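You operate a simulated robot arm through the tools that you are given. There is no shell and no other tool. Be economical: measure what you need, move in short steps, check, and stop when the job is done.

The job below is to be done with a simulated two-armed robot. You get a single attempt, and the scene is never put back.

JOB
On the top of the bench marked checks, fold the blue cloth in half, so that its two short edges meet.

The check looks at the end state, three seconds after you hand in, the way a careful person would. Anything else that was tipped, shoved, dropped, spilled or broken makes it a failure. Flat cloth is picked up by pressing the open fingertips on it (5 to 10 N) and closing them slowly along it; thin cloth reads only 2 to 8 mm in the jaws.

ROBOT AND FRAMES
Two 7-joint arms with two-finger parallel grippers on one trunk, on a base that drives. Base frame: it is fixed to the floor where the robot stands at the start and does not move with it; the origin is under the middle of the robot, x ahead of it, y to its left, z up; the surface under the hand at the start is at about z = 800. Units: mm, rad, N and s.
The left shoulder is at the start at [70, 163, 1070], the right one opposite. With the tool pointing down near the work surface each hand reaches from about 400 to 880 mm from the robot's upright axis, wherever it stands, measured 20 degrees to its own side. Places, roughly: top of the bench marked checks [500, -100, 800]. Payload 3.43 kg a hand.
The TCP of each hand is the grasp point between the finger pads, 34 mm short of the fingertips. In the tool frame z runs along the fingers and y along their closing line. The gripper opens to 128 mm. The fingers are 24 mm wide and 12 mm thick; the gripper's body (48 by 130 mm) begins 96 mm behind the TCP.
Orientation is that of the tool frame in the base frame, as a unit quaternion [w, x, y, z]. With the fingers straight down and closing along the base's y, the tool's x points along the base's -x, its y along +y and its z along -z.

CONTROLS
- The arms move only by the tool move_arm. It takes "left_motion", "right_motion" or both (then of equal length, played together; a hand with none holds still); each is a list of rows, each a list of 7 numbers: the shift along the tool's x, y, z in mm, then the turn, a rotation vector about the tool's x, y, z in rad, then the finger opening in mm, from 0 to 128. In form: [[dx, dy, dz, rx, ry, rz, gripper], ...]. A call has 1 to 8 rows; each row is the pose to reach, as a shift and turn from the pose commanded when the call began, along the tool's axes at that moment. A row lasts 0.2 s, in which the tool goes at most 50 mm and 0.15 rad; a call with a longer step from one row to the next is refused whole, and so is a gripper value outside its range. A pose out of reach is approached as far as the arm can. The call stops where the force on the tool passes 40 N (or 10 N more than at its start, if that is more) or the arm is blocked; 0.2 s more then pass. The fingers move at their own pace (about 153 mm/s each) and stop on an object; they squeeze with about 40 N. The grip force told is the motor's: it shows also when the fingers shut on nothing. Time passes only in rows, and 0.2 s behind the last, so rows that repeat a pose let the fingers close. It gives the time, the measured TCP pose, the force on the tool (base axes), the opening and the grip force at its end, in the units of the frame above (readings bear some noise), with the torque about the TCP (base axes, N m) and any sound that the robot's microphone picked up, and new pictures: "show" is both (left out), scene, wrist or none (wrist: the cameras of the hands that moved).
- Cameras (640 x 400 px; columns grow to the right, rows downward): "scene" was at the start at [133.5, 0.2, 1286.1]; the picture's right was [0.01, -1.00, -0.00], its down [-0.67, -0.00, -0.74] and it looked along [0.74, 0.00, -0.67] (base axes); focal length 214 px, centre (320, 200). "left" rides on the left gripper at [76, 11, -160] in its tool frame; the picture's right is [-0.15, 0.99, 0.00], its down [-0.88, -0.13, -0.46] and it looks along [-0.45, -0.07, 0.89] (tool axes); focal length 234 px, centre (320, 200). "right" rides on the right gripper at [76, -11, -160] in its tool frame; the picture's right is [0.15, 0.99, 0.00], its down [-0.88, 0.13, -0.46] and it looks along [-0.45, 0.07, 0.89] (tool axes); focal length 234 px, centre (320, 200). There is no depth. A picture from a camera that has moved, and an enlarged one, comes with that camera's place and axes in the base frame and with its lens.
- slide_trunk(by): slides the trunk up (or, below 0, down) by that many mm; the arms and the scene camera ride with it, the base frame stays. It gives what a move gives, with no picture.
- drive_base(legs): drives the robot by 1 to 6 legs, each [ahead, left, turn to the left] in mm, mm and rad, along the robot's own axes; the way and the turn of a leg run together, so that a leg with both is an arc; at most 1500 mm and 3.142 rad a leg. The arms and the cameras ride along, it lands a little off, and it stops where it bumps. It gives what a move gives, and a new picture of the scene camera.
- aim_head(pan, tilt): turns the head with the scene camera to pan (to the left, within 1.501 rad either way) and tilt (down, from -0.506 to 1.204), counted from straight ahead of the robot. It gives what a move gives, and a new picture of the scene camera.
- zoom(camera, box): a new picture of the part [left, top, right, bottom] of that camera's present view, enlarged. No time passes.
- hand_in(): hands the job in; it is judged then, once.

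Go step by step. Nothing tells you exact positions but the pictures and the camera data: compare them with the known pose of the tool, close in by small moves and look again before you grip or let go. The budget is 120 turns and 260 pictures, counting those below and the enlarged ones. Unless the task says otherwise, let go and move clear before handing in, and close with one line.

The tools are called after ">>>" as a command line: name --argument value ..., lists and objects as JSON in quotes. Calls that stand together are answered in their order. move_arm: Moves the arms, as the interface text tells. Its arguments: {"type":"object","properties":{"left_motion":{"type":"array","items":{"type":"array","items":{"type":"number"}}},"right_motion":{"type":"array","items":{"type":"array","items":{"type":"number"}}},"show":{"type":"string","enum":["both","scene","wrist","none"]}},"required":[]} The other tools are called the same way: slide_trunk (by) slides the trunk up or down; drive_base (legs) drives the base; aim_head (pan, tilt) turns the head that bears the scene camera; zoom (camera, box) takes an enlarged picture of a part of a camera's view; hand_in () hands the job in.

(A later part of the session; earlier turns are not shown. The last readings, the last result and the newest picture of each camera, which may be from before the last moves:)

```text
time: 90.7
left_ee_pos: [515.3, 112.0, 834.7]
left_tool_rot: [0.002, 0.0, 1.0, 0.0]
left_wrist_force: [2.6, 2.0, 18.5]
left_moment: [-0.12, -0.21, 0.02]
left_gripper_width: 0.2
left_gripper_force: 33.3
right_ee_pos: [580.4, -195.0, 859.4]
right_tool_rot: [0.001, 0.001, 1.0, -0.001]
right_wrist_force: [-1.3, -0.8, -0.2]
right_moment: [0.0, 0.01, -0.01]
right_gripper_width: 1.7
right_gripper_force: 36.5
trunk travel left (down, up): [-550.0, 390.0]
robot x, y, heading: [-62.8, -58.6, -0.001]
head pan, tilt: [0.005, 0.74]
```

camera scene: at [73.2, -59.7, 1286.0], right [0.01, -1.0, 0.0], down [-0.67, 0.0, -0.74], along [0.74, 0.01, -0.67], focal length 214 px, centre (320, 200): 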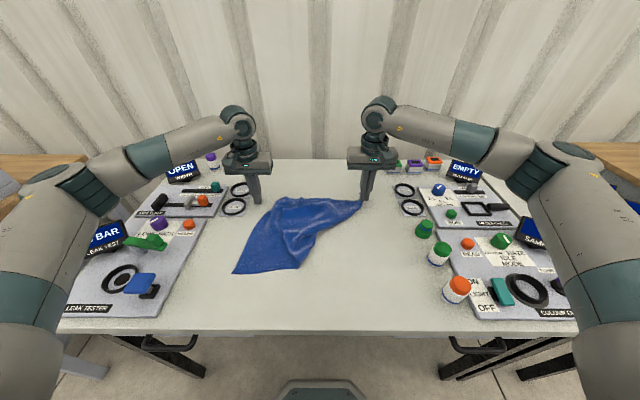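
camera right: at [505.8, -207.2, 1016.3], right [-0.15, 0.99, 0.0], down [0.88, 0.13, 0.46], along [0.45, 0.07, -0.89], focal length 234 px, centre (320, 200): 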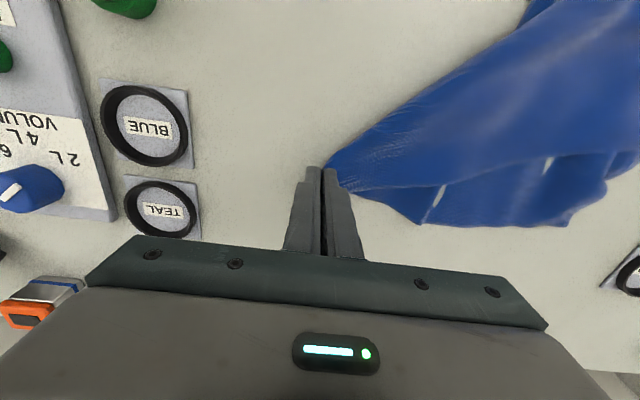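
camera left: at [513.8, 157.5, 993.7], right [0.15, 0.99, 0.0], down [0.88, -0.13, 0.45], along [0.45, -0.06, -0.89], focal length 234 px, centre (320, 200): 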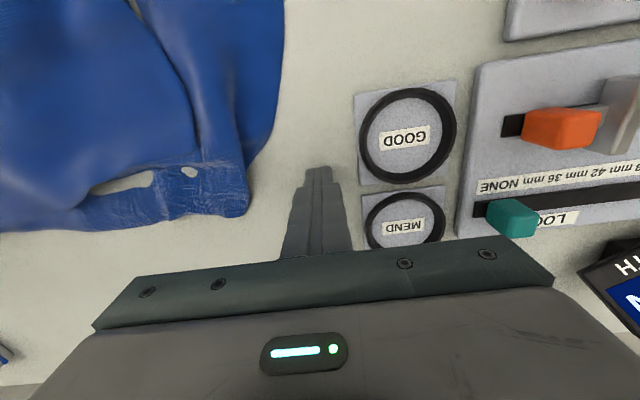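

>>> move_arm --left_motion '[[-6, 6, -0.7, 0, 0, 0, 0], [-13, 12, -0.7, 0, 0, 0, 0], [-20, 18, -0.7, 0, 0, 0, 0], [-27, 24, -0.7, 0, 0, 0, 0], [-34, 30, -0.7, 0, 0, 0, 0], [-41, 36, -0.7, 0, 0, 0, 0], [-48, 42, -0.7, 0, 0, 0, 0], [-55, 48, -0.7, 0, 0, 0, 0]]' --show "none"

>>> zoom --camera "left" --box '[100, 20, 440, 220]'

>>> zoom --camera "scene" --box '[210, 170, 390, 290]'

```text
time: 92.5
left_ee_pos: [569.3, 160.7, 835.5]
left_tool_rot: [0.001, 0.0, 1.0, 0.0]
left_wrist_force: [-3.5, -7.0, 13.9]
left_moment: [-0.36, 0.08, -0.07]
left_gripper_width: 0.0
left_gripper_force: 33.5
right_ee_pos: [580.8, -194.8, 858.2]
right_tool_rot: [0.001, 0.0, 1.0, 0.0]
right_wrist_force: [-0.1, 5.8, -0.9]
right_moment: [0.21, 0.03, -0.03]
right_gripper_width: 1.6
right_gripper_force: 36.3
trunk travel left (down, up): [-550.0, 390.0]
robot x, y, heading: [-57.8, -59.3, 0.004]
head pan, tilt: [0.005, 0.74]
```

```text
1.88 times, centred on (270, 120) of left
camera zoom: at [492.7, 170.7, 995.2], right [0.15, 0.99, 0.0], down [0.88, -0.13, 0.46], along [0.45, -0.07, -0.89], focal length 441 px, centre (414, 351)
```

zoom: 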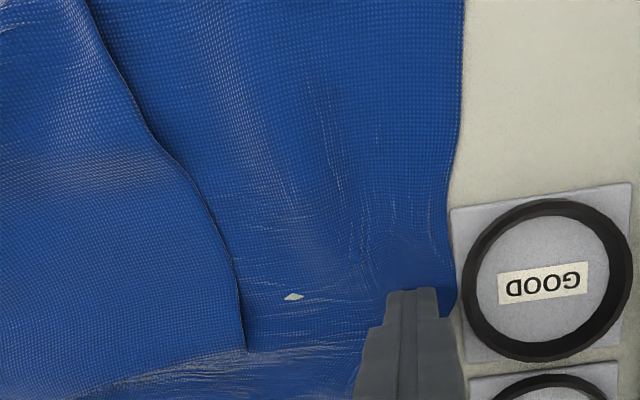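

```text
3.33 times, centred on (300, 230) of scene
camera zoom: at [71.9, -60.0, 1286.3], right [0.01, -1.0, 0.0], down [-0.67, 0.0, -0.74], along [0.74, 0.01, -0.67], focal length 715 px, centre (387, 100)
```

zoom: 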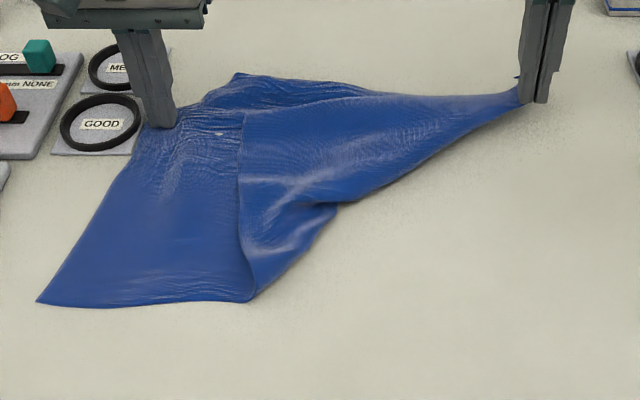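

The far edge is now pulled out. The lower short edge runs from about (374, 215) to (646, 108). The upper near corner C lies on top, near (590, 89), and the right hand holds the other upper corner. I'll lift the left hand, shift the base 70 mm left for reach, and look closely at C.

>>> move_arm --left_motion '[[0, 0, -30, 0, 0, 0, 0], [0, 0, -70, 0, 0, 0, 10], [10, 0, -110, 0, 0, 0, 34], [10, 0, -120, 0, 0, 0, 34]]' --show "none"

>>> drive_base --legs '[[0, 70, 0]]'

>>> zoom --camera "left" --box '[0, 0, 340, 220]'

>>> zoom --camera "scene" --box '[230, 170, 430, 300]'

```text
time: 93.5
left_ee_pos: [560.4, 160.4, 953.5]
left_tool_rot: [0.0, -0.001, 1.0, 0.0]
left_wrist_force: [0.1, 0.0, 0.9]
left_moment: [0.01, 0.02, 0.0]
left_gripper_width: 34.0
left_gripper_force: 0.1
right_ee_pos: [581.2, -195.5, 858.4]
right_tool_rot: [0.0, 0.0, 1.0, -0.002]
right_wrist_force: [-0.7, 0.4, 0.3]
right_moment: [0.02, -0.01, -0.04]
right_gripper_width: 1.6
right_gripper_force: 35.9
trunk travel left (down, up): [-550.0, 390.0]
robot x, y, heading: [-55.9, -61.4, 0.001]
head pan, tilt: [0.005, 0.74]
```

```text
time: 94.6
left_ee_pos: [559.6, 232.0, 954.0]
left_tool_rot: [0.0, 0.0, 1.0, -0.002]
left_wrist_force: [0.0, 0.1, 0.8]
left_moment: [-0.03, 0.0, 0.01]
left_gripper_width: 33.8
left_gripper_force: 0.1
right_ee_pos: [580.9, -125.1, 859.1]
right_tool_rot: [0.0, 0.0, 1.0, -0.002]
right_wrist_force: [-0.4, -0.7, 0.5]
right_moment: [-0.02, -0.03, -0.01]
right_gripper_width: 1.5
right_gripper_force: 37.0
trunk travel left (down, up): [-550.0, 390.0]
robot x, y, heading: [-57.3, 10.5, 0.0]
head pan, tilt: [0.005, 0.74]
camera scene: at [73.6, 11.9, 1286.1], right [0.01, -1.0, 0.0], down [-0.67, -0.01, -0.74], along [0.74, 0.0, -0.67], focal length 214 px, centre (320, 200)
```

scene: 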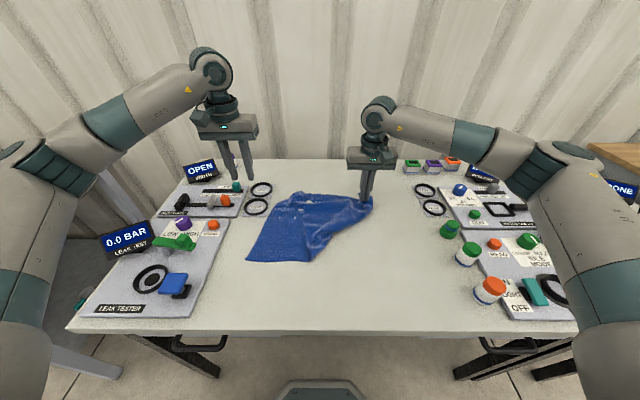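

```text
1.82 times, centred on (170, 110) of left
camera zoom: at [483.6, 241.3, 1113.3], right [0.15, 0.99, 0.0], down [0.88, -0.13, 0.46], along [0.45, -0.07, -0.89], focal length 426 px, centre (593, 364)
```

zoom: 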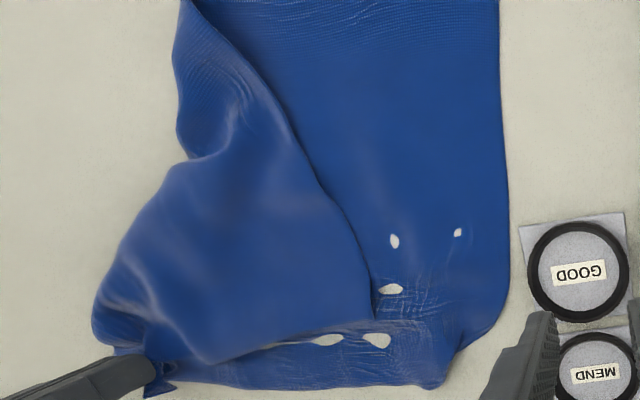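

```text
3.08 times, centred on (330, 235) of scene
camera zoom: at [73.6, 11.9, 1286.1], right [0.01, -1.0, 0.0], down [-0.67, -0.01, -0.74], along [0.74, 0.0, -0.67], focal length 660 px, centre (289, 92)
```

zoom: 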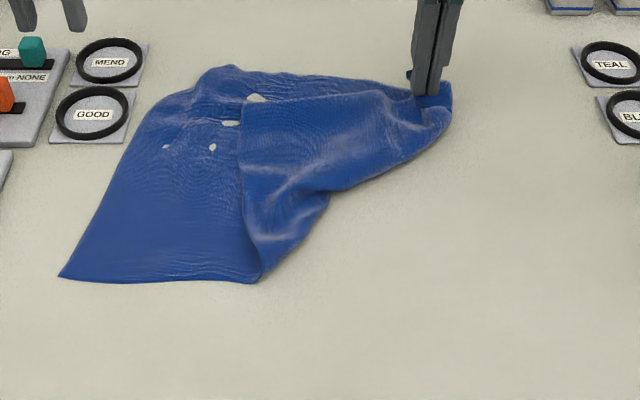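

The lower half is now mostly flat, and C is at about (574, 58) on top of it. I'll pinch C lightly with the left hand and check the layer count, then carry both upper corners back onto the lower edge.

>>> move_arm --left_motion '[[0, -40, 5, 0, 0, 0, 34], [0, -85, 15, 0, 0, 0, 34], [0, -130, 30, 0, 0, 0, 34], [0, -170, 50, 0, 0, 0, 34], [0, -190, 80, 0, 0, 0, 34], [0, -192, 105, 0, 0, 0, 34]]' --show "none"

>>> zoom --camera "left" --box '[160, 20, 460, 200]'

```text
time: 96.0
left_ee_pos: [560.8, 39.0, 849.4]
left_tool_rot: [0.0, -0.001, 1.0, 0.0]
left_wrist_force: [-1.6, 0.2, 0.5]
left_moment: [0.02, 0.0, 0.01]
left_gripper_width: 34.0
left_gripper_force: 0.0
right_ee_pos: [583.0, -124.3, 858.0]
right_tool_rot: [0.0, 0.0, 1.0, -0.002]
right_wrist_force: [0.2, 0.0, -0.2]
right_moment: [0.0, 0.0, 0.0]
right_gripper_width: 1.7
right_gripper_force: 36.1
trunk travel left (down, up): [-550.0, 390.0]
robot x, y, heading: [-59.9, 12.9, 0.002]
head pan, tilt: [0.005, 0.74]
```

```text
2.13 times, centred on (310, 110) of left
camera zoom: at [484.4, 48.6, 1007.9], right [0.15, 0.99, 0.0], down [0.88, -0.13, 0.46], along [0.45, -0.07, -0.89], focal length 500 px, centre (341, 392)
```

zoom: 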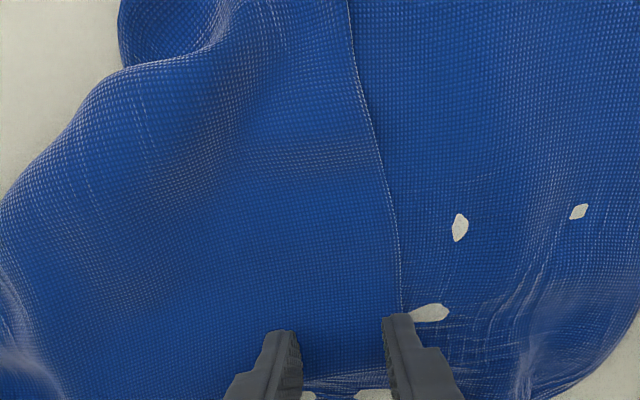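

>>> move_arm --left_motion '[[10, 0, 4, 0, 0, 0, 34], [12, 0, 9, 0, 0, 0, 34], [12, 0, 11.5, 0, 0, 0, 34], [12, 0, 11.5, 0, 0, 0, 34]]' --show "none"

```text
time: 97.0
left_ee_pos: [548.0, 37.8, 837.3]
left_tool_rot: [0.0, 0.0, 1.0, 0.0]
left_wrist_force: [0.3, -0.3, 0.3]
left_moment: [0.0, 0.0, -0.02]
left_gripper_width: 34.2
left_gripper_force: 0.0
right_ee_pos: [580.8, -125.2, 857.7]
right_tool_rot: [0.0, 0.0, 1.0, -0.001]
right_wrist_force: [0.1, 0.3, -1.0]
right_moment: [0.0, -0.01, -0.03]
right_gripper_width: 1.7
right_gripper_force: 36.1
trunk travel left (down, up): [-550.0, 390.0]
robot x, y, heading: [-60.1, 9.4, 0.002]
head pan, tilt: [0.005, 0.74]
```

>>> move_arm --left_motion '[[0, 0, 1.2, 0, 0, 0, 34], [0, 0, 1.2, 0, 0, 0, 30], [0, 0, 1.2, 0, 0, 0, 25], [0, 0, 1.2, 0, 0, 0, 20], [0, 0, 1.0, 0, 0, 0, 14], [0, 0, 0.8, 0, 0, 0, 9], [0, 0, 0.6, 0, 0, 0, 4], [0, 0, 0.6, 0, 0, 0, 0]]' --show "none"

>>> zoom --camera "left" --box '[160, 20, 460, 200]'

```text
time: 98.8
left_ee_pos: [548.4, 37.9, 836.5]
left_tool_rot: [0.0, 0.001, 1.0, 0.0]
left_wrist_force: [-0.3, -0.5, 1.7]
left_moment: [0.01, 0.02, 0.01]
left_gripper_width: 0.0
left_gripper_force: 33.0
right_ee_pos: [581.1, -125.5, 859.3]
right_tool_rot: [0.0, 0.0, 1.0, -0.001]
right_wrist_force: [-0.7, 1.4, -0.5]
right_moment: [-0.02, 0.0, -0.03]
right_gripper_width: 1.7
right_gripper_force: 36.8
trunk travel left (down, up): [-550.0, 390.0]
robot x, y, heading: [-59.7, 10.1, -0.001]
head pan, tilt: [0.005, 0.74]
```

```text
2.13 times, centred on (310, 110) of left
camera zoom: at [471.6, 48.4, 996.4], right [0.15, 0.99, 0.0], down [0.88, -0.13, 0.46], along [0.45, -0.07, -0.89], focal length 500 px, centre (341, 392)
```

zoom: 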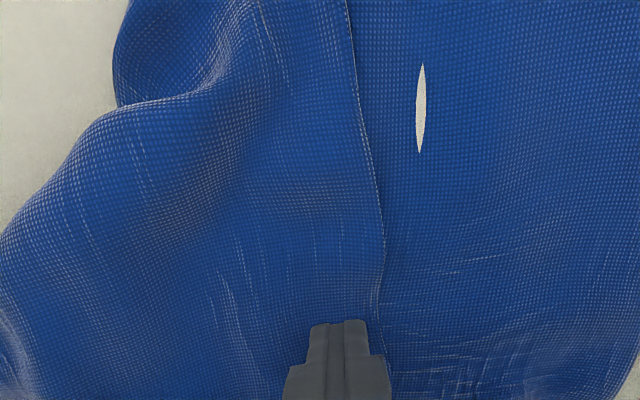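

It slipped, so I retry with slightly more pressure.

>>> move_arm --left_motion '[[0, 0, -10, 0, 0, 0, 10], [0, 0, -10, 0, 0, 0, 36], [0, -1, -4, 0, 0, 0, 36], [0, -1, 0.8, 0, 0, 0, 36], [0, -1, 1.2, 0, 0, 0, 36]]' --show "none"

```text
time: 100.0
left_ee_pos: [548.3, 37.1, 836.4]
left_tool_rot: [0.001, 0.0, 1.0, 0.0]
left_wrist_force: [-0.2, 0.3, 4.6]
left_moment: [0.02, 0.0, -0.02]
left_gripper_width: 35.9
left_gripper_force: 0.2
right_ee_pos: [582.3, -125.5, 859.2]
right_tool_rot: [0.0, 0.0, 1.0, -0.002]
right_wrist_force: [-0.1, -0.7, -0.1]
right_moment: [0.03, -0.01, -0.01]
right_gripper_width: 1.5
right_gripper_force: 36.4
trunk travel left (down, up): [-550.0, 390.0]
robot x, y, heading: [-56.7, 8.6, 0.002]
head pan, tilt: [0.005, 0.74]
```

>>> move_arm --left_motion '[[0, 0, 0.2, 0, 0, 0, 32], [0, 0, 0.2, 0, 0, 0, 28], [0, 0, 0.2, 0, 0, 0, 23], [0, 0, 0.2, 0, 0, 0, 18], [0, 0, 0.2, 0, 0, 0, 13], [0, 0, 0.2, 0, 0, 0, 8], [0, 0, 0.2, 0, 0, 0, 4], [0, 0, 0.2, 0, 0, 0, 0]]' --show "none"

>>> zoom --camera "left" --box '[160, 20, 460, 200]'

```text
time: 101.8
left_ee_pos: [548.5, 36.5, 837.1]
left_tool_rot: [0.0, 0.0, 1.0, -0.001]
left_wrist_force: [0.3, -1.3, 13.0]
left_moment: [-0.02, 0.02, 0.0]
left_gripper_width: 2.0
left_gripper_force: 36.7
right_ee_pos: [580.0, -125.8, 858.2]
right_tool_rot: [0.001, 0.0, 1.0, 0.0]
right_wrist_force: [0.2, 0.0, 0.3]
right_moment: [0.01, 0.0, -0.06]
right_gripper_width: 1.7
right_gripper_force: 36.7
trunk travel left (down, up): [-550.0, 390.0]
robot x, y, heading: [-63.2, 9.8, 0.001]
head pan, tilt: [0.005, 0.74]
```

```text
2.13 times, centred on (310, 110) of left
camera zoom: at [470.7, 47.1, 995.8], right [0.15, 0.99, 0.0], down [0.88, -0.13, 0.46], along [0.45, -0.07, -0.89], focal length 500 px, centre (341, 392)
```

zoom: 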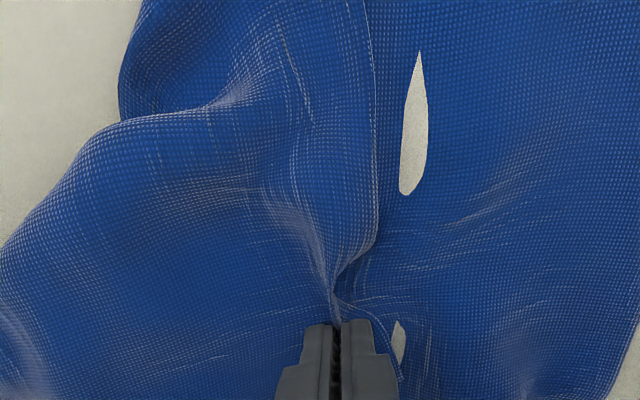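

It reads 2.0 mm, so the left hand holds only the upper sheet at C. That sheet is already bottom-face-up, so it just needs rotating back. I carry both corners through the air, yawing the left hand, to hover above the matching lower corners at (378, 203) and (639, 95).

>>> move_arm --left_motion '[[19, 18, -30, 0, 0, -0.148, 0], [38, 36, -60, 0, 0, -0.296, 0], [58, 53, -80, 0, 0, -0.444, 0], [77, 71, -90, 0, 0, -0.592, 0], [97, 89, -90, 0, 0, -0.74, 0], [116, 107, -80, 0, 0, -0.888, 0], [136, 124, -70, 0, 0, -1.036, 0], [155, 142, -60, 0, 0, -1.184, 0]]' --right_motion '[[-4, 15, -35, 0, 0, 0, 0], [-8, 40, -65, 0, 0, 0, 0], [-13, 68, -80, 0, 0, 0, 0], [-18, 96, -85, 0, 0, 0, 0], [-22, 124, -80, 0, 0, 0, 0], [-27, 152, -70, 0, 0, 0, 0], [-31, 180, -60, 0, 0, 0, 0], [-35, 204, -45, 0, 0, 0, 0]]'

>>> zoom --camera "scene" --box '[210, 150, 390, 290]'

>>> zoom --camera "right" --box '[140, 0, 440, 200]'

```text
time: 103.6
left_ee_pos: [394.3, 181.4, 893.9]
left_tool_rot: [0.001, -0.559, 0.829, -0.001]
left_wrist_force: [5.5, -1.8, 0.6]
left_moment: [-0.12, -0.18, -0.11]
left_gripper_width: 2.3
left_gripper_force: 36.4
right_ee_pos: [616.6, 81.7, 903.0]
right_tool_rot: [-0.001, -0.001, 1.0, -0.001]
right_wrist_force: [-5.0, 2.6, -0.7]
right_moment: [0.04, 0.14, 0.06]
right_gripper_width: 1.9
right_gripper_force: 36.7
trunk travel left (down, up): [-550.0, 390.0]
robot x, y, heading: [-60.0, 9.0, 0.002]
head pan, tilt: [0.005, 0.74]
camera scene: at [73.5, 12.5, 1286.2], right [0.01, -1.0, 0.0], down [-0.67, -0.01, -0.74], along [0.74, 0.0, -0.67], focal length 214 px, centre (320, 200)
camera right: at [540.3, 70.1, 1061.8], right [-0.15, 0.99, 0.0], down [0.88, 0.13, 0.45], along [0.45, 0.06, -0.89], focal length 234 px, centre (320, 200)
camera left: at [353.5, 114.4, 1055.3], right [-0.86, 0.51, 0.0], down [0.45, 0.77, 0.45], along [0.23, 0.39, -0.89], focal length 234 px, centre (320, 200)
```

scene: 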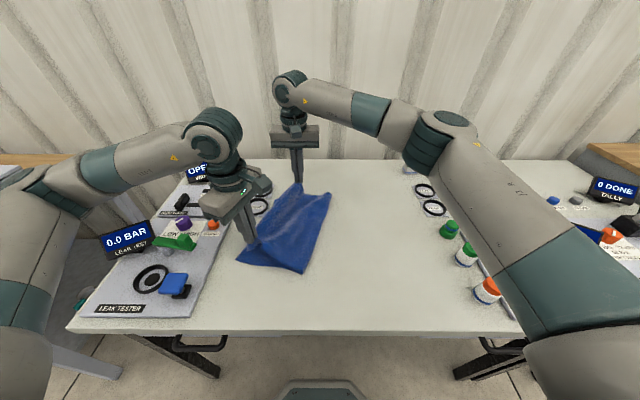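
right: 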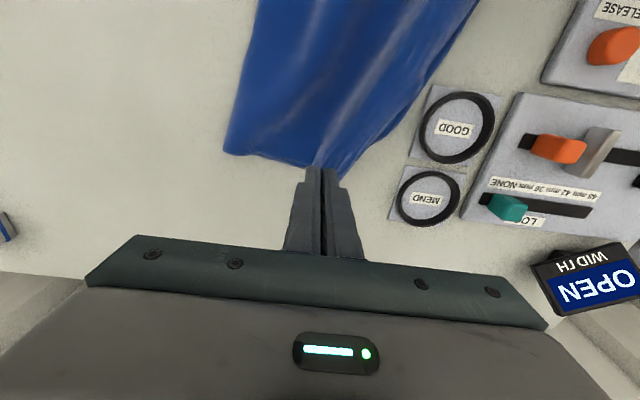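
left: 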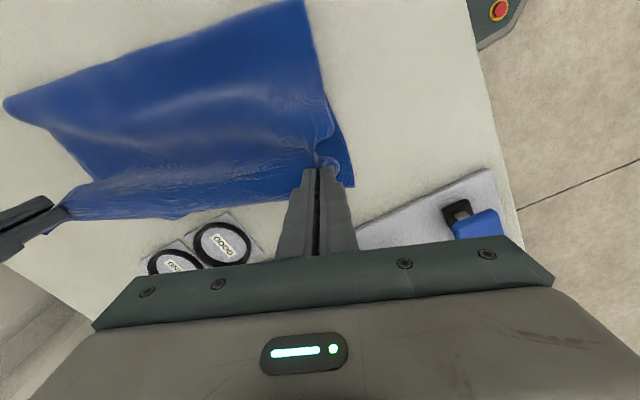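

```text
2.86 times, centred on (300, 220) of scene
camera zoom: at [73.5, 12.5, 1286.2], right [0.01, -1.0, 0.0], down [-0.67, -0.01, -0.74], along [0.74, 0.0, -0.67], focal length 613 px, centre (377, 143)
```

zoom: 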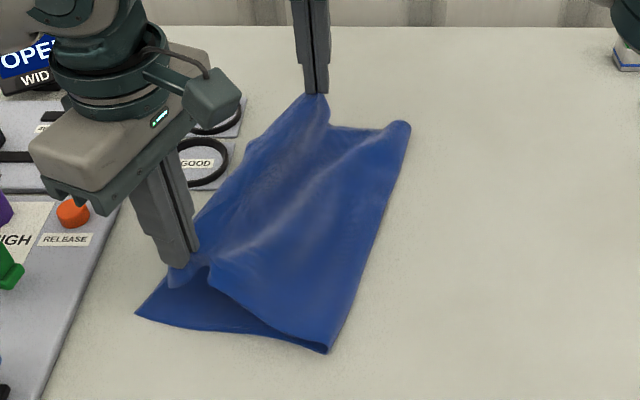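

```text
2.00 times, centred on (290, 100) of right
camera zoom: at [540.3, 70.1, 1061.8], right [-0.15, 0.99, 0.0], down [0.88, 0.13, 0.45], along [0.45, 0.06, -0.89], focal length 468 px, centre (380, 400)
```

zoom: 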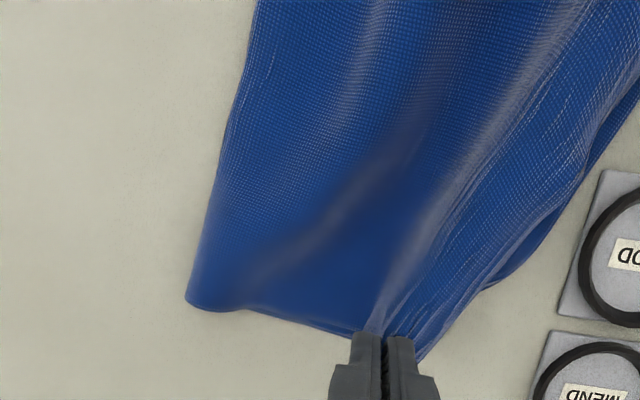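

That worked very well: the upper sheet is back over the lower one. The lower near corner shows at (376, 231), so I shift both hands about 20 mm outward, lower, and release with a spreading opening.

>>> move_arm --left_motion '[[-11, 2, 15, 0, 0, 0, 0], [-22, 4.5, 32, 0, 0, 0, 0], [-22, 4.5, 46, 0, 0, 0, 0], [-22, 4.5, 54, 0, 0, 0, 0], [-22, 4.5, 56, 0, 0, 0, 8], [-22, 4.5, 56, 0, 0, 0, 18], [-22, 4.5, 56, 0, 0, 0, 28], [-22, 4.5, 56, 0, 0, 0, 38]]' --right_motion '[[-2, 8, 15, 0, 0, 0, 0], [-4, 15, 32, 0, 0, 0, 0], [-4, 15, 50, 0, 0, 0, 0], [-4, 15, 63, 0, 0, 0, 0], [-4, 15, 65, 0, 0, 0, 8], [-4, 15, 65, 0, 0, 0, 18], [-4, 15, 65, 0, 0, 0, 28], [-4, 15, 65, 0, 0, 0, 38]]' --show "none"

>>> move_arm --left_motion '[[0, 0, -30, 0, 0, 0, 40], [0, 0, -70, 0, 0, 0.1, 40], [0, 0, -110, 0, 0, 0.22, 40], [0, 0, -140, 0, 0, 0.36, 40], [-20, 0, -150, 0, 0, 0.5, 40], [-45, 0, -150, 0, 0, 0.64, 40], [-70, 0, -150, 0, 0, 0.78, 40], [-95, 0, -150, 0, 0, 0.92, 40]]' --right_motion '[[0, 0, -30, 0, 0, 0, 40], [0, 0, -70, 0, 0, 0, 40], [0, 0, -110, 0, 0, 0, 40], [0, -30, -130, 0, 0, 0, 40], [0, -60, -140, 0, 0, 0, 40], [0, -90, -140, 0, 0, 0, 40], [0, -120, -140, 0, 0, 0, 40], [0, -150, -140, 0, 0, 0, 40]]'

>>> zoom --camera "scene" --box '[220, 170, 370, 290]'

```text
time: 105.4
left_ee_pos: [397.0, 200.9, 839.0]
left_tool_rot: [0.0, -0.558, 0.83, 0.001]
left_wrist_force: [-0.5, 0.2, 0.1]
left_moment: [-0.01, -0.01, 0.01]
left_gripper_width: 37.9
left_gripper_force: 0.0
right_ee_pos: [621.2, 92.9, 837.8]
right_tool_rot: [0.001, 0.001, 1.0, 0.0]
right_wrist_force: [1.4, -1.4, 7.5]
right_moment: [0.12, 0.03, 0.0]
right_gripper_width: 37.0
right_gripper_force: 0.1
trunk travel left (down, up): [-550.0, 390.0]
robot x, y, heading: [-61.0, 10.0, -0.002]
head pan, tilt: [0.005, 0.74]
```

```text
time: 107.2
left_ee_pos: [432.7, 289.0, 989.4]
left_tool_rot: [0.001, -0.131, 0.991, 0.0]
left_wrist_force: [-0.1, -0.4, 0.4]
left_moment: [0.03, 0.03, -0.02]
left_gripper_width: 39.9
left_gripper_force: 0.1
right_ee_pos: [620.3, -56.6, 978.9]
right_tool_rot: [0.0, -0.001, 1.0, -0.001]
right_wrist_force: [-0.4, 0.1, 0.8]
right_moment: [0.04, 0.01, 0.01]
right_gripper_width: 39.8
right_gripper_force: 0.1
trunk travel left (down, up): [-550.0, 390.0]
robot x, y, heading: [-59.7, 11.3, -0.005]
head pan, tilt: [0.005, 0.74]
camera scene: at [73.3, 10.3, 1286.2], right [0.01, -1.0, 0.0], down [-0.67, 0.0, -0.74], along [0.74, 0.0, -0.67], focal length 214 px, centre (320, 200)
camera right: at [543.3, -68.4, 1137.1], right [-0.15, 0.99, 0.0], down [0.88, 0.13, 0.46], along [0.45, 0.07, -0.89], focal length 234 px, centre (320, 200)
camera left: at [356.2, 279.4, 1148.9], right [-0.12, 0.99, 0.0], down [0.88, 0.1, 0.46], along [0.45, 0.05, -0.89], focal length 234 px, centre (320, 200)
```

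scene: 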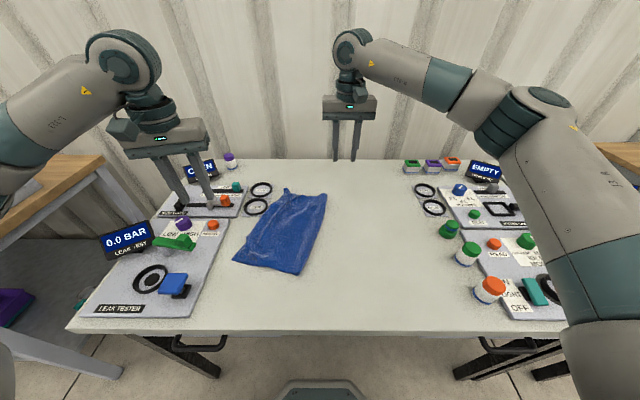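
right: 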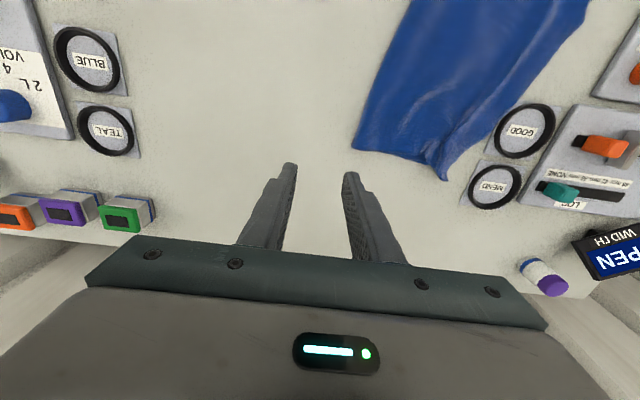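
left: 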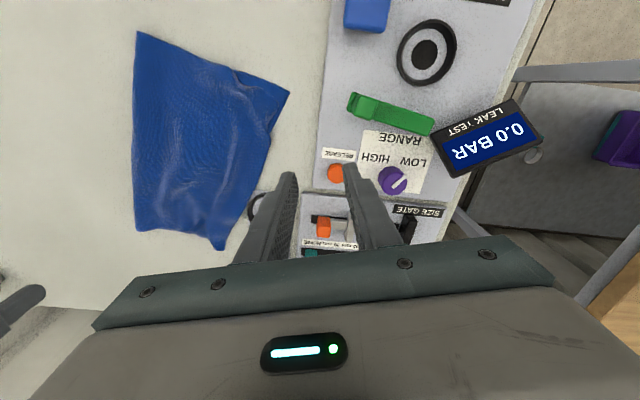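

```text
3.33 times, centred on (295, 230) of scene
camera zoom: at [73.3, 10.3, 1286.2], right [0.01, -1.0, 0.0], down [-0.67, 0.0, -0.74], along [0.74, 0.0, -0.67], focal length 715 px, centre (403, 100)
```

zoom: 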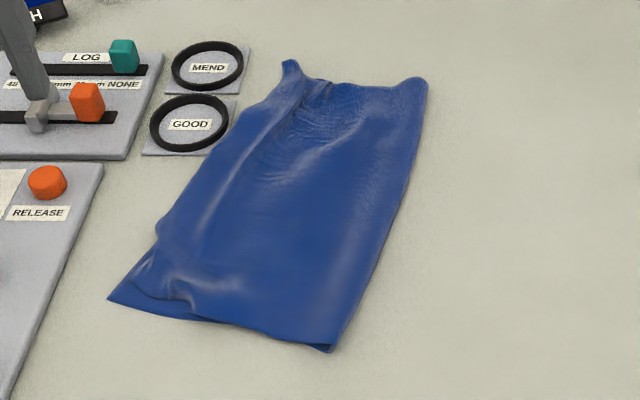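

Both corners are placed. I look closely at each end with the wrist cameras.

>>> zoom --camera "left" --box '[110, 10, 330, 260]'

>>> zoom --camera "right" --box '[340, 40, 560, 200]'

```text
1.60 times, centred on (220, 135) of left
camera zoom: at [356.2, 279.4, 1148.9], right [-0.12, 0.99, 0.0], down [0.88, 0.1, 0.46], along [0.45, 0.05, -0.89], focal length 375 px, centre (480, 304)
```

zoom: 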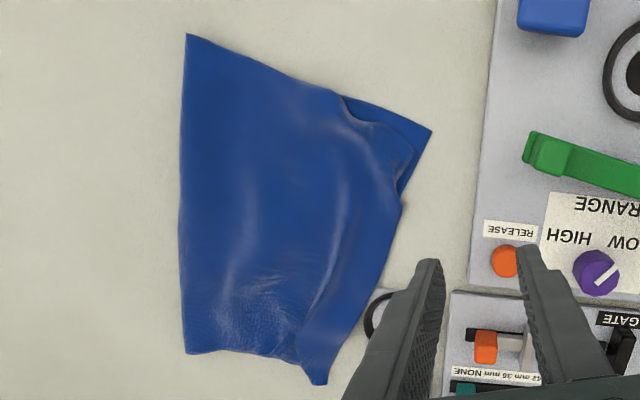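

```text
2.50 times, centred on (450, 120) of right
camera zoom: at [543.3, -68.4, 1137.1], right [-0.15, 0.99, 0.0], down [0.88, 0.13, 0.46], along [0.45, 0.07, -0.89], focal length 585 px, centre (-5, 400)
```

zoom: 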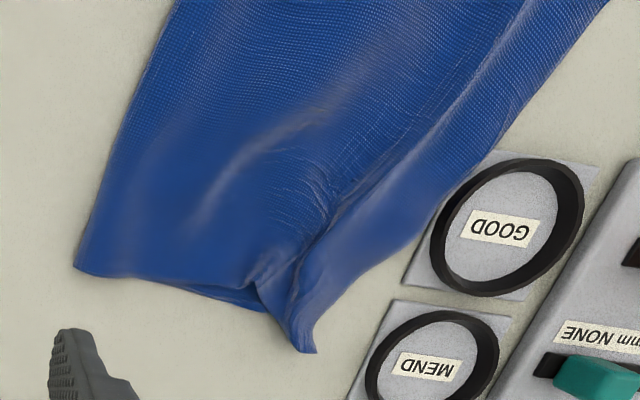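

The upper layer is back with its corners near the lower ones, leaving ripples and about 35 mm of gathered corner. The cloth is rotated and close to the disc plates, so I first drag the whole stack right with both hands, turning it square.

>>> move_arm --left_motion '[[10, -25, 20, 0, 0, 0.04, 0], [21, -50, 45, 0, 0, 0.08, 0], [32, -75, 70, 0, 0, 0.13, 0], [43, -100, 95, 0, 0, 0.18, 0], [54, -125, 115, 0, 0, 0.22, 0], [63, -147, 134, 0, 0, 0.263, 0], [63, -147, 145, 0, 0, 0.263, 0]]' --right_motion '[[5, 18, 20, 0, 0, 0, 0], [10, 36, 45, 0, 0, 0, 0], [15, 54, 70, 0, 0, 0, 0], [20, 72, 95, 0, 0, 0, 0], [25, 90, 115, 0, 0, 0, 0], [30, 107, 125, 0, 0, 0, 0], [30, 107, 136, 0, 0, 0, 0]]' --show "none"

```text
time: 108.8
left_ee_pos: [411.1, 131.0, 844.2]
left_tool_rot: [0.0, -0.001, 1.0, 0.0]
left_wrist_force: [-0.8, 0.2, -0.1]
left_moment: [-0.01, 0.01, 0.02]
left_gripper_width: 0.0
left_gripper_force: 33.3
right_ee_pos: [591.4, 51.8, 841.2]
right_tool_rot: [0.0, 0.0, 1.0, -0.001]
right_wrist_force: [0.2, -0.2, 0.5]
right_moment: [-0.04, 0.02, 0.02]
right_gripper_width: 0.2
right_gripper_force: 33.2
trunk travel left (down, up): [-550.0, 390.0]
robot x, y, heading: [-62.7, 8.2, 0.002]
head pan, tilt: [0.005, 0.74]
```

>>> move_arm --left_motion '[[0, 0, 6, 0, 0, 0, 0], [0, 0, 8, 0, 0, 0, 0], [5, -14, 8.3, 0, 0, 0, 0], [10, -28, 8.3, 0, 0, 0, 0], [15, -42, 8.3, 0, 0, 0, 0], [20, -56, 8.3, 0, 0, 0, 0], [25, -70, 8.3, 0, 0, 0, 0], [30, -85, 8.3, 0, 0, 0, 0]]' --right_motion '[[0, 0, 3, 0, 0, 0, 0], [0, 0, 5, 0, 0, 0, 0], [2, -4, 5.3, 0, 0, 0, 0], [4, -8, 5.3, 0, 0, 0, 0], [6, -12, 5.3, 0, 0, 0, 0], [8, -16, 5.3, 0, 0, 0, 0], [9, -20, 5.3, 0, 0, 0, 0], [10, -25, 5.3, 0, 0, 0, 0]]' --show "none"

>>> zoom --camera "scene" --box '[220, 170, 400, 300]'

>>> zoom --camera "right" --box '[180, 0, 480, 200]'

>>> zoom --camera "left" --box '[180, 20, 480, 220]'

```text
time: 110.6
left_ee_pos: [380.7, 45.3, 836.1]
left_tool_rot: [0.001, -0.001, 1.0, 0.0]
left_wrist_force: [0.9, 0.6, 9.0]
left_moment: [0.05, -0.03, 0.02]
left_gripper_width: 0.1
left_gripper_force: 33.2
right_ee_pos: [580.6, 26.3, 835.9]
right_tool_rot: [0.0, 0.0, 1.0, -0.001]
right_wrist_force: [-0.8, -0.5, 0.7]
right_moment: [0.02, 0.02, -0.02]
right_gripper_width: 0.0
right_gripper_force: 33.3
trunk travel left (down, up): [-550.0, 390.0]
robot x, y, heading: [-57.2, 9.7, 0.006]
head pan, tilt: [0.005, 0.74]
```

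```text
3.08 times, centred on (310, 235) of scene
camera zoom: at [73.0, 10.1, 1286.1], right [0.01, -1.0, 0.0], down [-0.67, 0.0, -0.74], along [0.74, 0.01, -0.67], focal length 660 px, centre (351, 92)
```

zoom: 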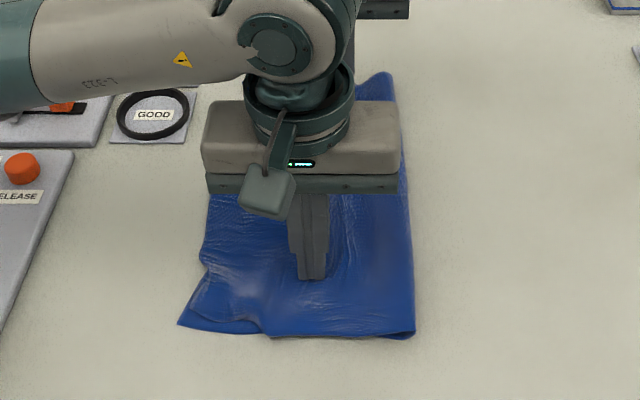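

```text
2.00 times, centred on (330, 100) of right
camera zoom: at [504.1, 13.9, 995.5], right [-0.15, 0.99, 0.0], down [0.88, 0.13, 0.46], along [0.45, 0.07, -0.89], focal length 468 px, centre (300, 400)
```

zoom: 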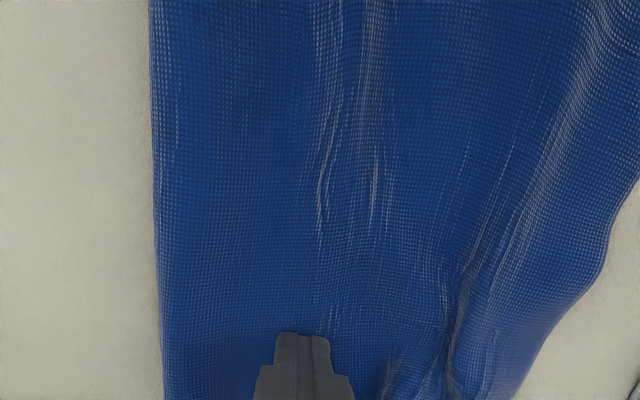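

```text
2.00 times, centred on (330, 120) of left
camera zoom: at [304.1, 55.2, 995.5], right [0.14, 0.99, 0.0], down [0.88, -0.13, 0.46], along [0.45, -0.07, -0.89], focal length 468 px, centre (300, 360)
```

zoom: 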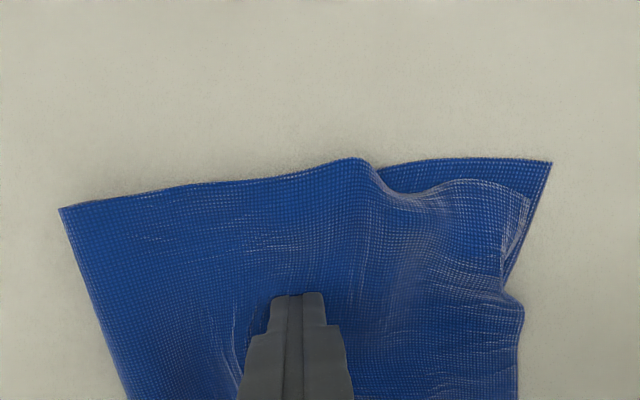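

The stack is square now. The near corners are only about 14 mm apart, with ripples. I set the left hand for a spread at the near end and raise the right hand to view the far end.

>>> move_arm --left_motion '[[0, 0, -20, 0, 0, 0, 20], [12, 20, -25, 0, 0, 0, 60], [24, 41, -20, 0, 0, 0, 60], [24, 41, -8, 0, 0, 0, 60], [24, 41, -4, 0, 0, 0, 60]]' --right_motion '[[0, 0, -30, 0, 0, 0, 20], [0, 10, -65, 0, 0, 0, 60], [0, 25, -100, 0, 0, 0, 60], [0, 40, -110, 0, 0, 0, 60], [0, 40, -110, 0, 0, 0, 60]]' --show "none"

>>> zoom --camera "right" --box '[140, 0, 460, 200]'

>>> zoom --camera "left" --box '[140, 40, 440, 240]'

```text
time: 111.8
left_ee_pos: [356.7, 85.5, 839.9]
left_tool_rot: [0.001, -0.001, 1.0, 0.0]
left_wrist_force: [0.2, -0.2, 0.6]
left_moment: [0.03, 0.01, 0.05]
left_gripper_width: 59.8
left_gripper_force: 0.0
right_ee_pos: [580.0, 66.8, 947.4]
right_tool_rot: [0.0, 0.0, 1.0, 0.0]
right_wrist_force: [-1.0, -0.3, 0.2]
right_moment: [-0.01, 0.02, 0.01]
right_gripper_width: 59.9
right_gripper_force: 0.1
trunk travel left (down, up): [-550.0, 390.0]
robot x, y, heading: [-62.1, 8.8, 0.0]
head pan, tilt: [0.005, 0.74]
```

```text
2.00 times, centred on (300, 100) of right
camera zoom: at [503.9, 54.8, 1105.2], right [-0.15, 0.99, 0.0], down [0.88, 0.13, 0.46], along [0.45, 0.07, -0.89], focal length 468 px, centre (360, 400)
```

zoom: 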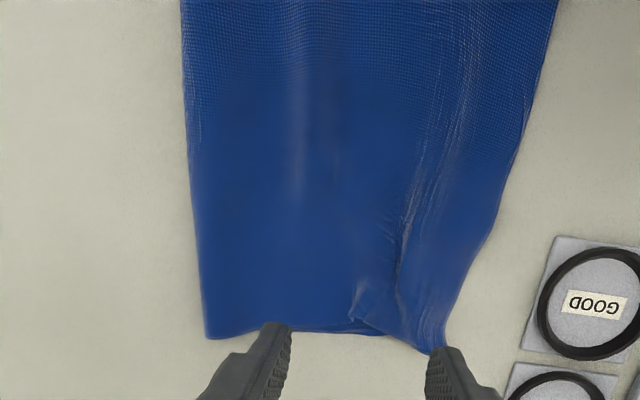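

```text
2.00 times, centred on (290, 140) of left
camera zoom: at [279.9, 96.5, 999.8], right [0.14, 0.99, 0.0], down [0.88, -0.13, 0.46], along [0.45, -0.07, -0.89], focal length 468 px, centre (380, 320)
```

zoom: 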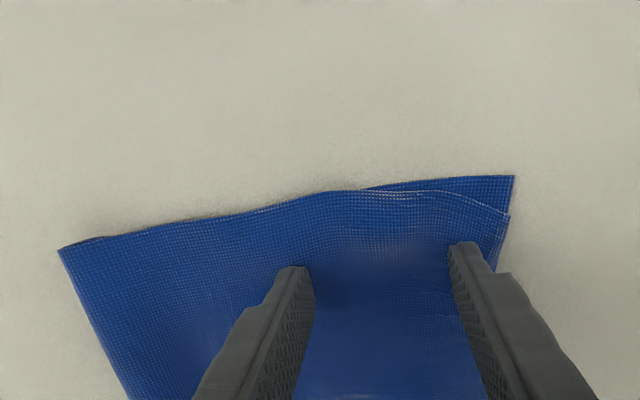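

The near end has relaxed nicely: its corners are 15 mm apart. The far end is gathered by a pleat, 158 mm wide. I spread the far end with the right hand and lift the left one off.

>>> move_arm --right_motion '[[-6, 4, 40, 0.01, 0, 0, 68], [-12, 8, 80, 0.02, 0, 0, 68], [-12, 8, 100, 0.03, 0, 0, 68], [-12, 8, 108, 0.03, 0, 0, 68], [-12, 8, 110, 0.03, 0, 0, 68]]' --left_motion '[[0, 0, -30, 0, 0, 0, 60], [0, 0, -60, 0, 0, 0, 60], [0, 0, -100, 0, 0, 0, 60], [0, 20, -120, 0, 0, 0, 60], [0, 40, -120, 0, 0, 0, 60]]' --show "none"

```text
time: 113.0
left_ee_pos: [357.1, 127.4, 959.1]
left_tool_rot: [0.0, -0.001, 1.0, 0.0]
left_wrist_force: [0.5, -0.4, 0.1]
left_moment: [-0.02, -0.02, 0.01]
left_gripper_width: 60.2
left_gripper_force: 0.1
right_ee_pos: [593.1, 74.9, 838.0]
right_tool_rot: [0.001, 0.0, 1.0, -0.016]
right_wrist_force: [0.7, 0.0, 5.0]
right_moment: [0.15, 0.0, -0.02]
right_gripper_width: 67.9
right_gripper_force: 0.1
trunk travel left (down, up): [-550.0, 390.0]
robot x, y, heading: [-59.5, 8.6, 0.004]
head pan, tilt: [0.005, 0.74]
```

>>> move_arm --right_motion '[[0, 0, 0.8, -0.01, 0, 0, 68], [0, 0, 1, -0.01, 0, 0, 75], [0, 0, 1, -0.01, 0, 0, 82], [0, 0, 1.2, -0.01, 0, 0, 89], [0, 0, 1.2, -0.01, 0, 0, 96], [0, 0, 1.2, -0.01, 0, 0, 103], [0, 0, 1.2, -0.01, 0, 0, 110], [0, 0, 1.2, -0.01, 0, 0, 117]]' --show "none"

>>> zoom --camera "right" --box '[120, 0, 460, 200]'

```text
time: 114.8
left_ee_pos: [357.1, 126.0, 961.5]
left_tool_rot: [0.001, -0.001, 1.0, 0.0]
left_wrist_force: [0.2, -0.5, 0.1]
left_moment: [0.04, -0.01, -0.01]
left_gripper_width: 60.0
left_gripper_force: 0.0
right_ee_pos: [592.4, 73.4, 837.6]
right_tool_rot: [0.0, -0.001, 1.0, -0.01]
right_wrist_force: [0.8, -3.4, 14.6]
right_moment: [0.87, 0.0, -0.07]
right_gripper_width: 115.1
right_gripper_force: 0.0
trunk travel left (down, up): [-550.0, 390.0]
robot x, y, heading: [-60.9, 10.6, 0.0]
head pan, tilt: [0.005, 0.74]
```

```text
1.88 times, centred on (290, 100) of right
camera zoom: at [515.2, 64.9, 995.3], right [-0.15, 0.99, -0.02], down [0.88, 0.14, 0.45], along [0.45, 0.05, -0.89], focal length 441 px, centre (376, 388)
```

zoom: 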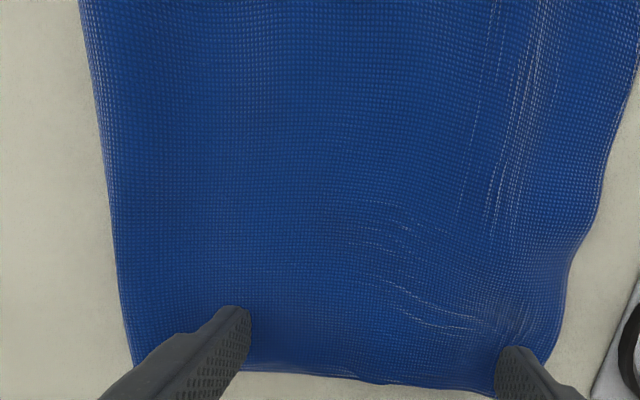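

The far end has flattened. I lift away and inspect everything from above.

>>> move_arm --right_motion '[[0, 0, -25, -0.01, 0, 0, 117], [0, 0, -65, -0.02, 0, 0, 117], [0, 0, -110, -0.02, 0, 0, 117], [0, 0, -120, -0.02, 0, 0, 117]]' --left_motion '[[0, 30, -10, 0, 0, 0, 40], [0, 65, -20, 0, 0, 0, 20], [0, 100, -30, 0, 0, 0, 0], [0, 130, -30, 0, 0, 0, 0]]' --show "scene"

>>> zoom --camera "right" --box '[140, 0, 440, 200]'

>>> zoom --camera "left" --box '[20, 40, 320, 260]'

```text
time: 115.8
left_ee_pos: [355.0, 257.8, 989.6]
left_tool_rot: [0.0, 0.0, 1.0, 0.0]
left_wrist_force: [-0.4, 0.0, 0.5]
left_moment: [0.0, -0.02, 0.0]
left_gripper_width: 0.0
left_gripper_force: 33.6
right_ee_pos: [592.4, 76.7, 956.8]
right_tool_rot: [0.001, -0.001, 1.0, -0.002]
right_wrist_force: [0.6, 0.6, -0.5]
right_moment: [-0.01, 0.01, -0.02]
right_gripper_width: 116.9
right_gripper_force: 0.0
trunk travel left (down, up): [-550.0, 390.0]
robot x, y, heading: [-59.2, 11.9, 0.002]
head pan, tilt: [0.005, 0.74]
camera scene: at [73.2, 11.7, 1286.1], right [0.01, -1.0, 0.0], down [-0.67, 0.0, -0.74], along [0.74, 0.0, -0.67], focal length 214 px, centre (320, 200)
```

scene: 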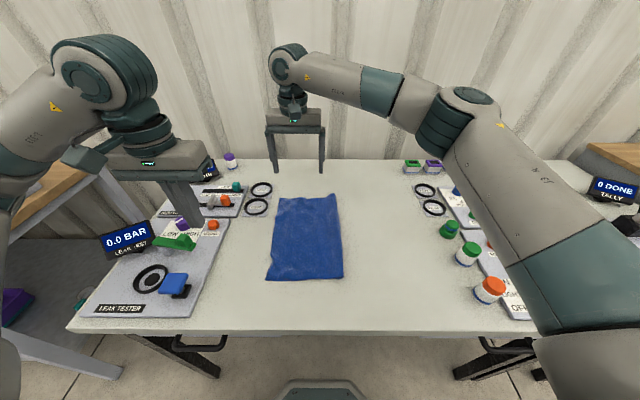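

```text
2.00 times, centred on (290, 100) of right
camera zoom: at [515.7, 65.3, 1114.6], right [-0.15, 0.99, 0.0], down [0.88, 0.13, 0.46], along [0.45, 0.06, -0.89], focal length 468 px, centre (380, 400)
```

zoom: 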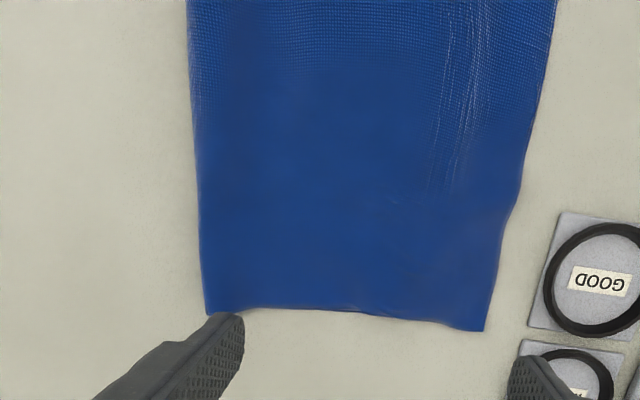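

```text
1.82 times, centred on (170, 150) of left
camera zoom: at [279.7, 268.5, 1149.3], right [0.15, 0.99, 0.0], down [0.88, -0.13, 0.46], along [0.45, -0.07, -0.89], focal length 426 px, centre (593, 291)
```

zoom: 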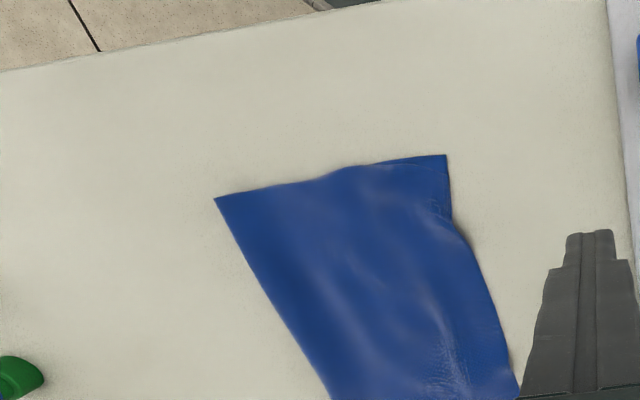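

The fold now looks flat and square: far width 192 mm, and the near corners coincide. To be sure the lower layer really lies under the far left corner, I probe the contact height there and compare it with the middle.

>>> move_arm --right_motion '[[-5, 25, 30, 0, 0, 0, 60], [-10, 53, 70, 0, 0, 0, 0], [-10, 53, 105, 0, 0, 0, 0], [-10, 53, 117, 0, 0, 0, 0], [-10, 53, 120, 0, 0, 0, 0], [-10, 53, 120.5, 0, 0, 0, 0], [-10, 53, 120.5, 0, 0, 0, 0]]' --show "none"

>>> move_arm --right_motion '[[0, 0, -10, 0, 0, 0, 0], [0, -35, -10, 0, 0, 0, 0], [0, -70, -10, 0, 0, 0, 0], [0, -70, -3.5, 0, 0, 0, 0], [0, -70, -0.5, 0, 0, 0, 0], [0, -70, 0, 0, 0, 0, 0], [0, -70, 0, 0, 0, 0, 0]]' --show "none"

```text
time: 117.4
left_ee_pos: [357.1, 256.6, 990.4]
left_tool_rot: [0.001, -0.001, 1.0, 0.0]
left_wrist_force: [-0.9, -0.6, 0.3]
left_moment: [-0.02, -0.04, 0.01]
left_gripper_width: 0.0
left_gripper_force: 32.8
right_ee_pos: [601.6, 131.0, 835.7]
right_tool_rot: [0.0, 0.001, 1.0, -0.001]
right_wrist_force: [1.1, 0.7, 8.7]
right_moment: [0.02, 0.04, -0.05]
right_gripper_width: 0.0
right_gripper_force: 33.8
trunk travel left (down, up): [-550.0, 390.0]
robot x, y, heading: [-60.4, 9.8, -0.0]
head pan, tilt: [0.005, 0.74]
```

```text
time: 119.0
left_ee_pos: [355.2, 256.1, 990.5]
left_tool_rot: [0.0, -0.001, 1.0, 0.0]
left_wrist_force: [-0.3, 0.8, -0.3]
left_moment: [0.01, -0.03, 0.01]
left_gripper_width: 0.0
left_gripper_force: 33.7
right_ee_pos: [602.5, 60.3, 837.5]
right_tool_rot: [0.002, 0.0, 1.0, 0.001]
right_wrist_force: [2.2, 0.7, 20.4]
right_moment: [-0.08, 0.08, 0.01]
right_gripper_width: 0.0
right_gripper_force: 32.5
trunk travel left (down, up): [-550.0, 390.0]
robot x, y, heading: [-59.4, 13.5, -0.0]
head pan, tilt: [0.005, 0.74]
```

>>> move_arm --right_motion '[[0, 0, -10, 0, 0, 0, 0], [0, -35, -10, 0, 0, 0, 0], [0, -65, -10, 0, 0, 0, 0], [0, -65, -3.5, 0, 0, 0, 0], [0, -65, -0.5, 0, 0, 0, 0], [0, -65, 0, 0, 0, 0, 0], [0, -65, 0, 0, 0, 0, 0]]' --show "none"

>>> move_arm --right_motion '[[0, 0, -10, 0, 0, 0, 0], [0, 50, -10, 0, 0, 0, 0], [0, 100, -10, 0, 0, 0, 0], [0, 100, -3.5, 0, 0, 0, 0], [0, 100, -0.5, 0, 0, 0, 0], [0, 100, 0, 0, 0, 0, 0], [0, 100, 0, 0, 0, 0, 0]]' --show "none"

```text
time: 120.6
left_ee_pos: [354.9, 256.2, 990.9]
left_tool_rot: [0.001, 0.0, 1.0, 0.0]
left_wrist_force: [1.1, -0.5, 0.4]
left_moment: [-0.01, -0.05, 0.0]
left_gripper_width: 0.0
left_gripper_force: 32.7
right_ee_pos: [601.3, -3.8, 837.0]
right_tool_rot: [0.002, 0.0, 1.0, 0.0]
right_wrist_force: [2.2, -0.5, 17.9]
right_moment: [0.11, 0.06, 0.0]
right_gripper_width: 0.2
right_gripper_force: 32.8
trunk travel left (down, up): [-550.0, 390.0]
robot x, y, heading: [-61.4, 11.5, -0.001]
head pan, tilt: [0.005, 0.74]
```

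```text
time: 122.2
left_ee_pos: [354.9, 256.0, 990.0]
left_tool_rot: [0.0, 0.0, 1.0, -0.001]
left_wrist_force: [0.5, -0.2, -0.3]
left_moment: [0.0, -0.02, -0.05]
left_gripper_width: 0.0
left_gripper_force: 33.2
right_ee_pos: [602.8, 93.6, 836.6]
right_tool_rot: [0.001, 0.0, 1.0, -0.001]
right_wrist_force: [1.1, 0.4, 8.2]
right_moment: [-0.07, -0.02, 0.02]
right_gripper_width: 0.0
right_gripper_force: 33.7
trunk travel left (down, up): [-550.0, 390.0]
robot x, y, heading: [-61.6, 12.7, -0.006]
head pan, tilt: [0.005, 0.74]
```

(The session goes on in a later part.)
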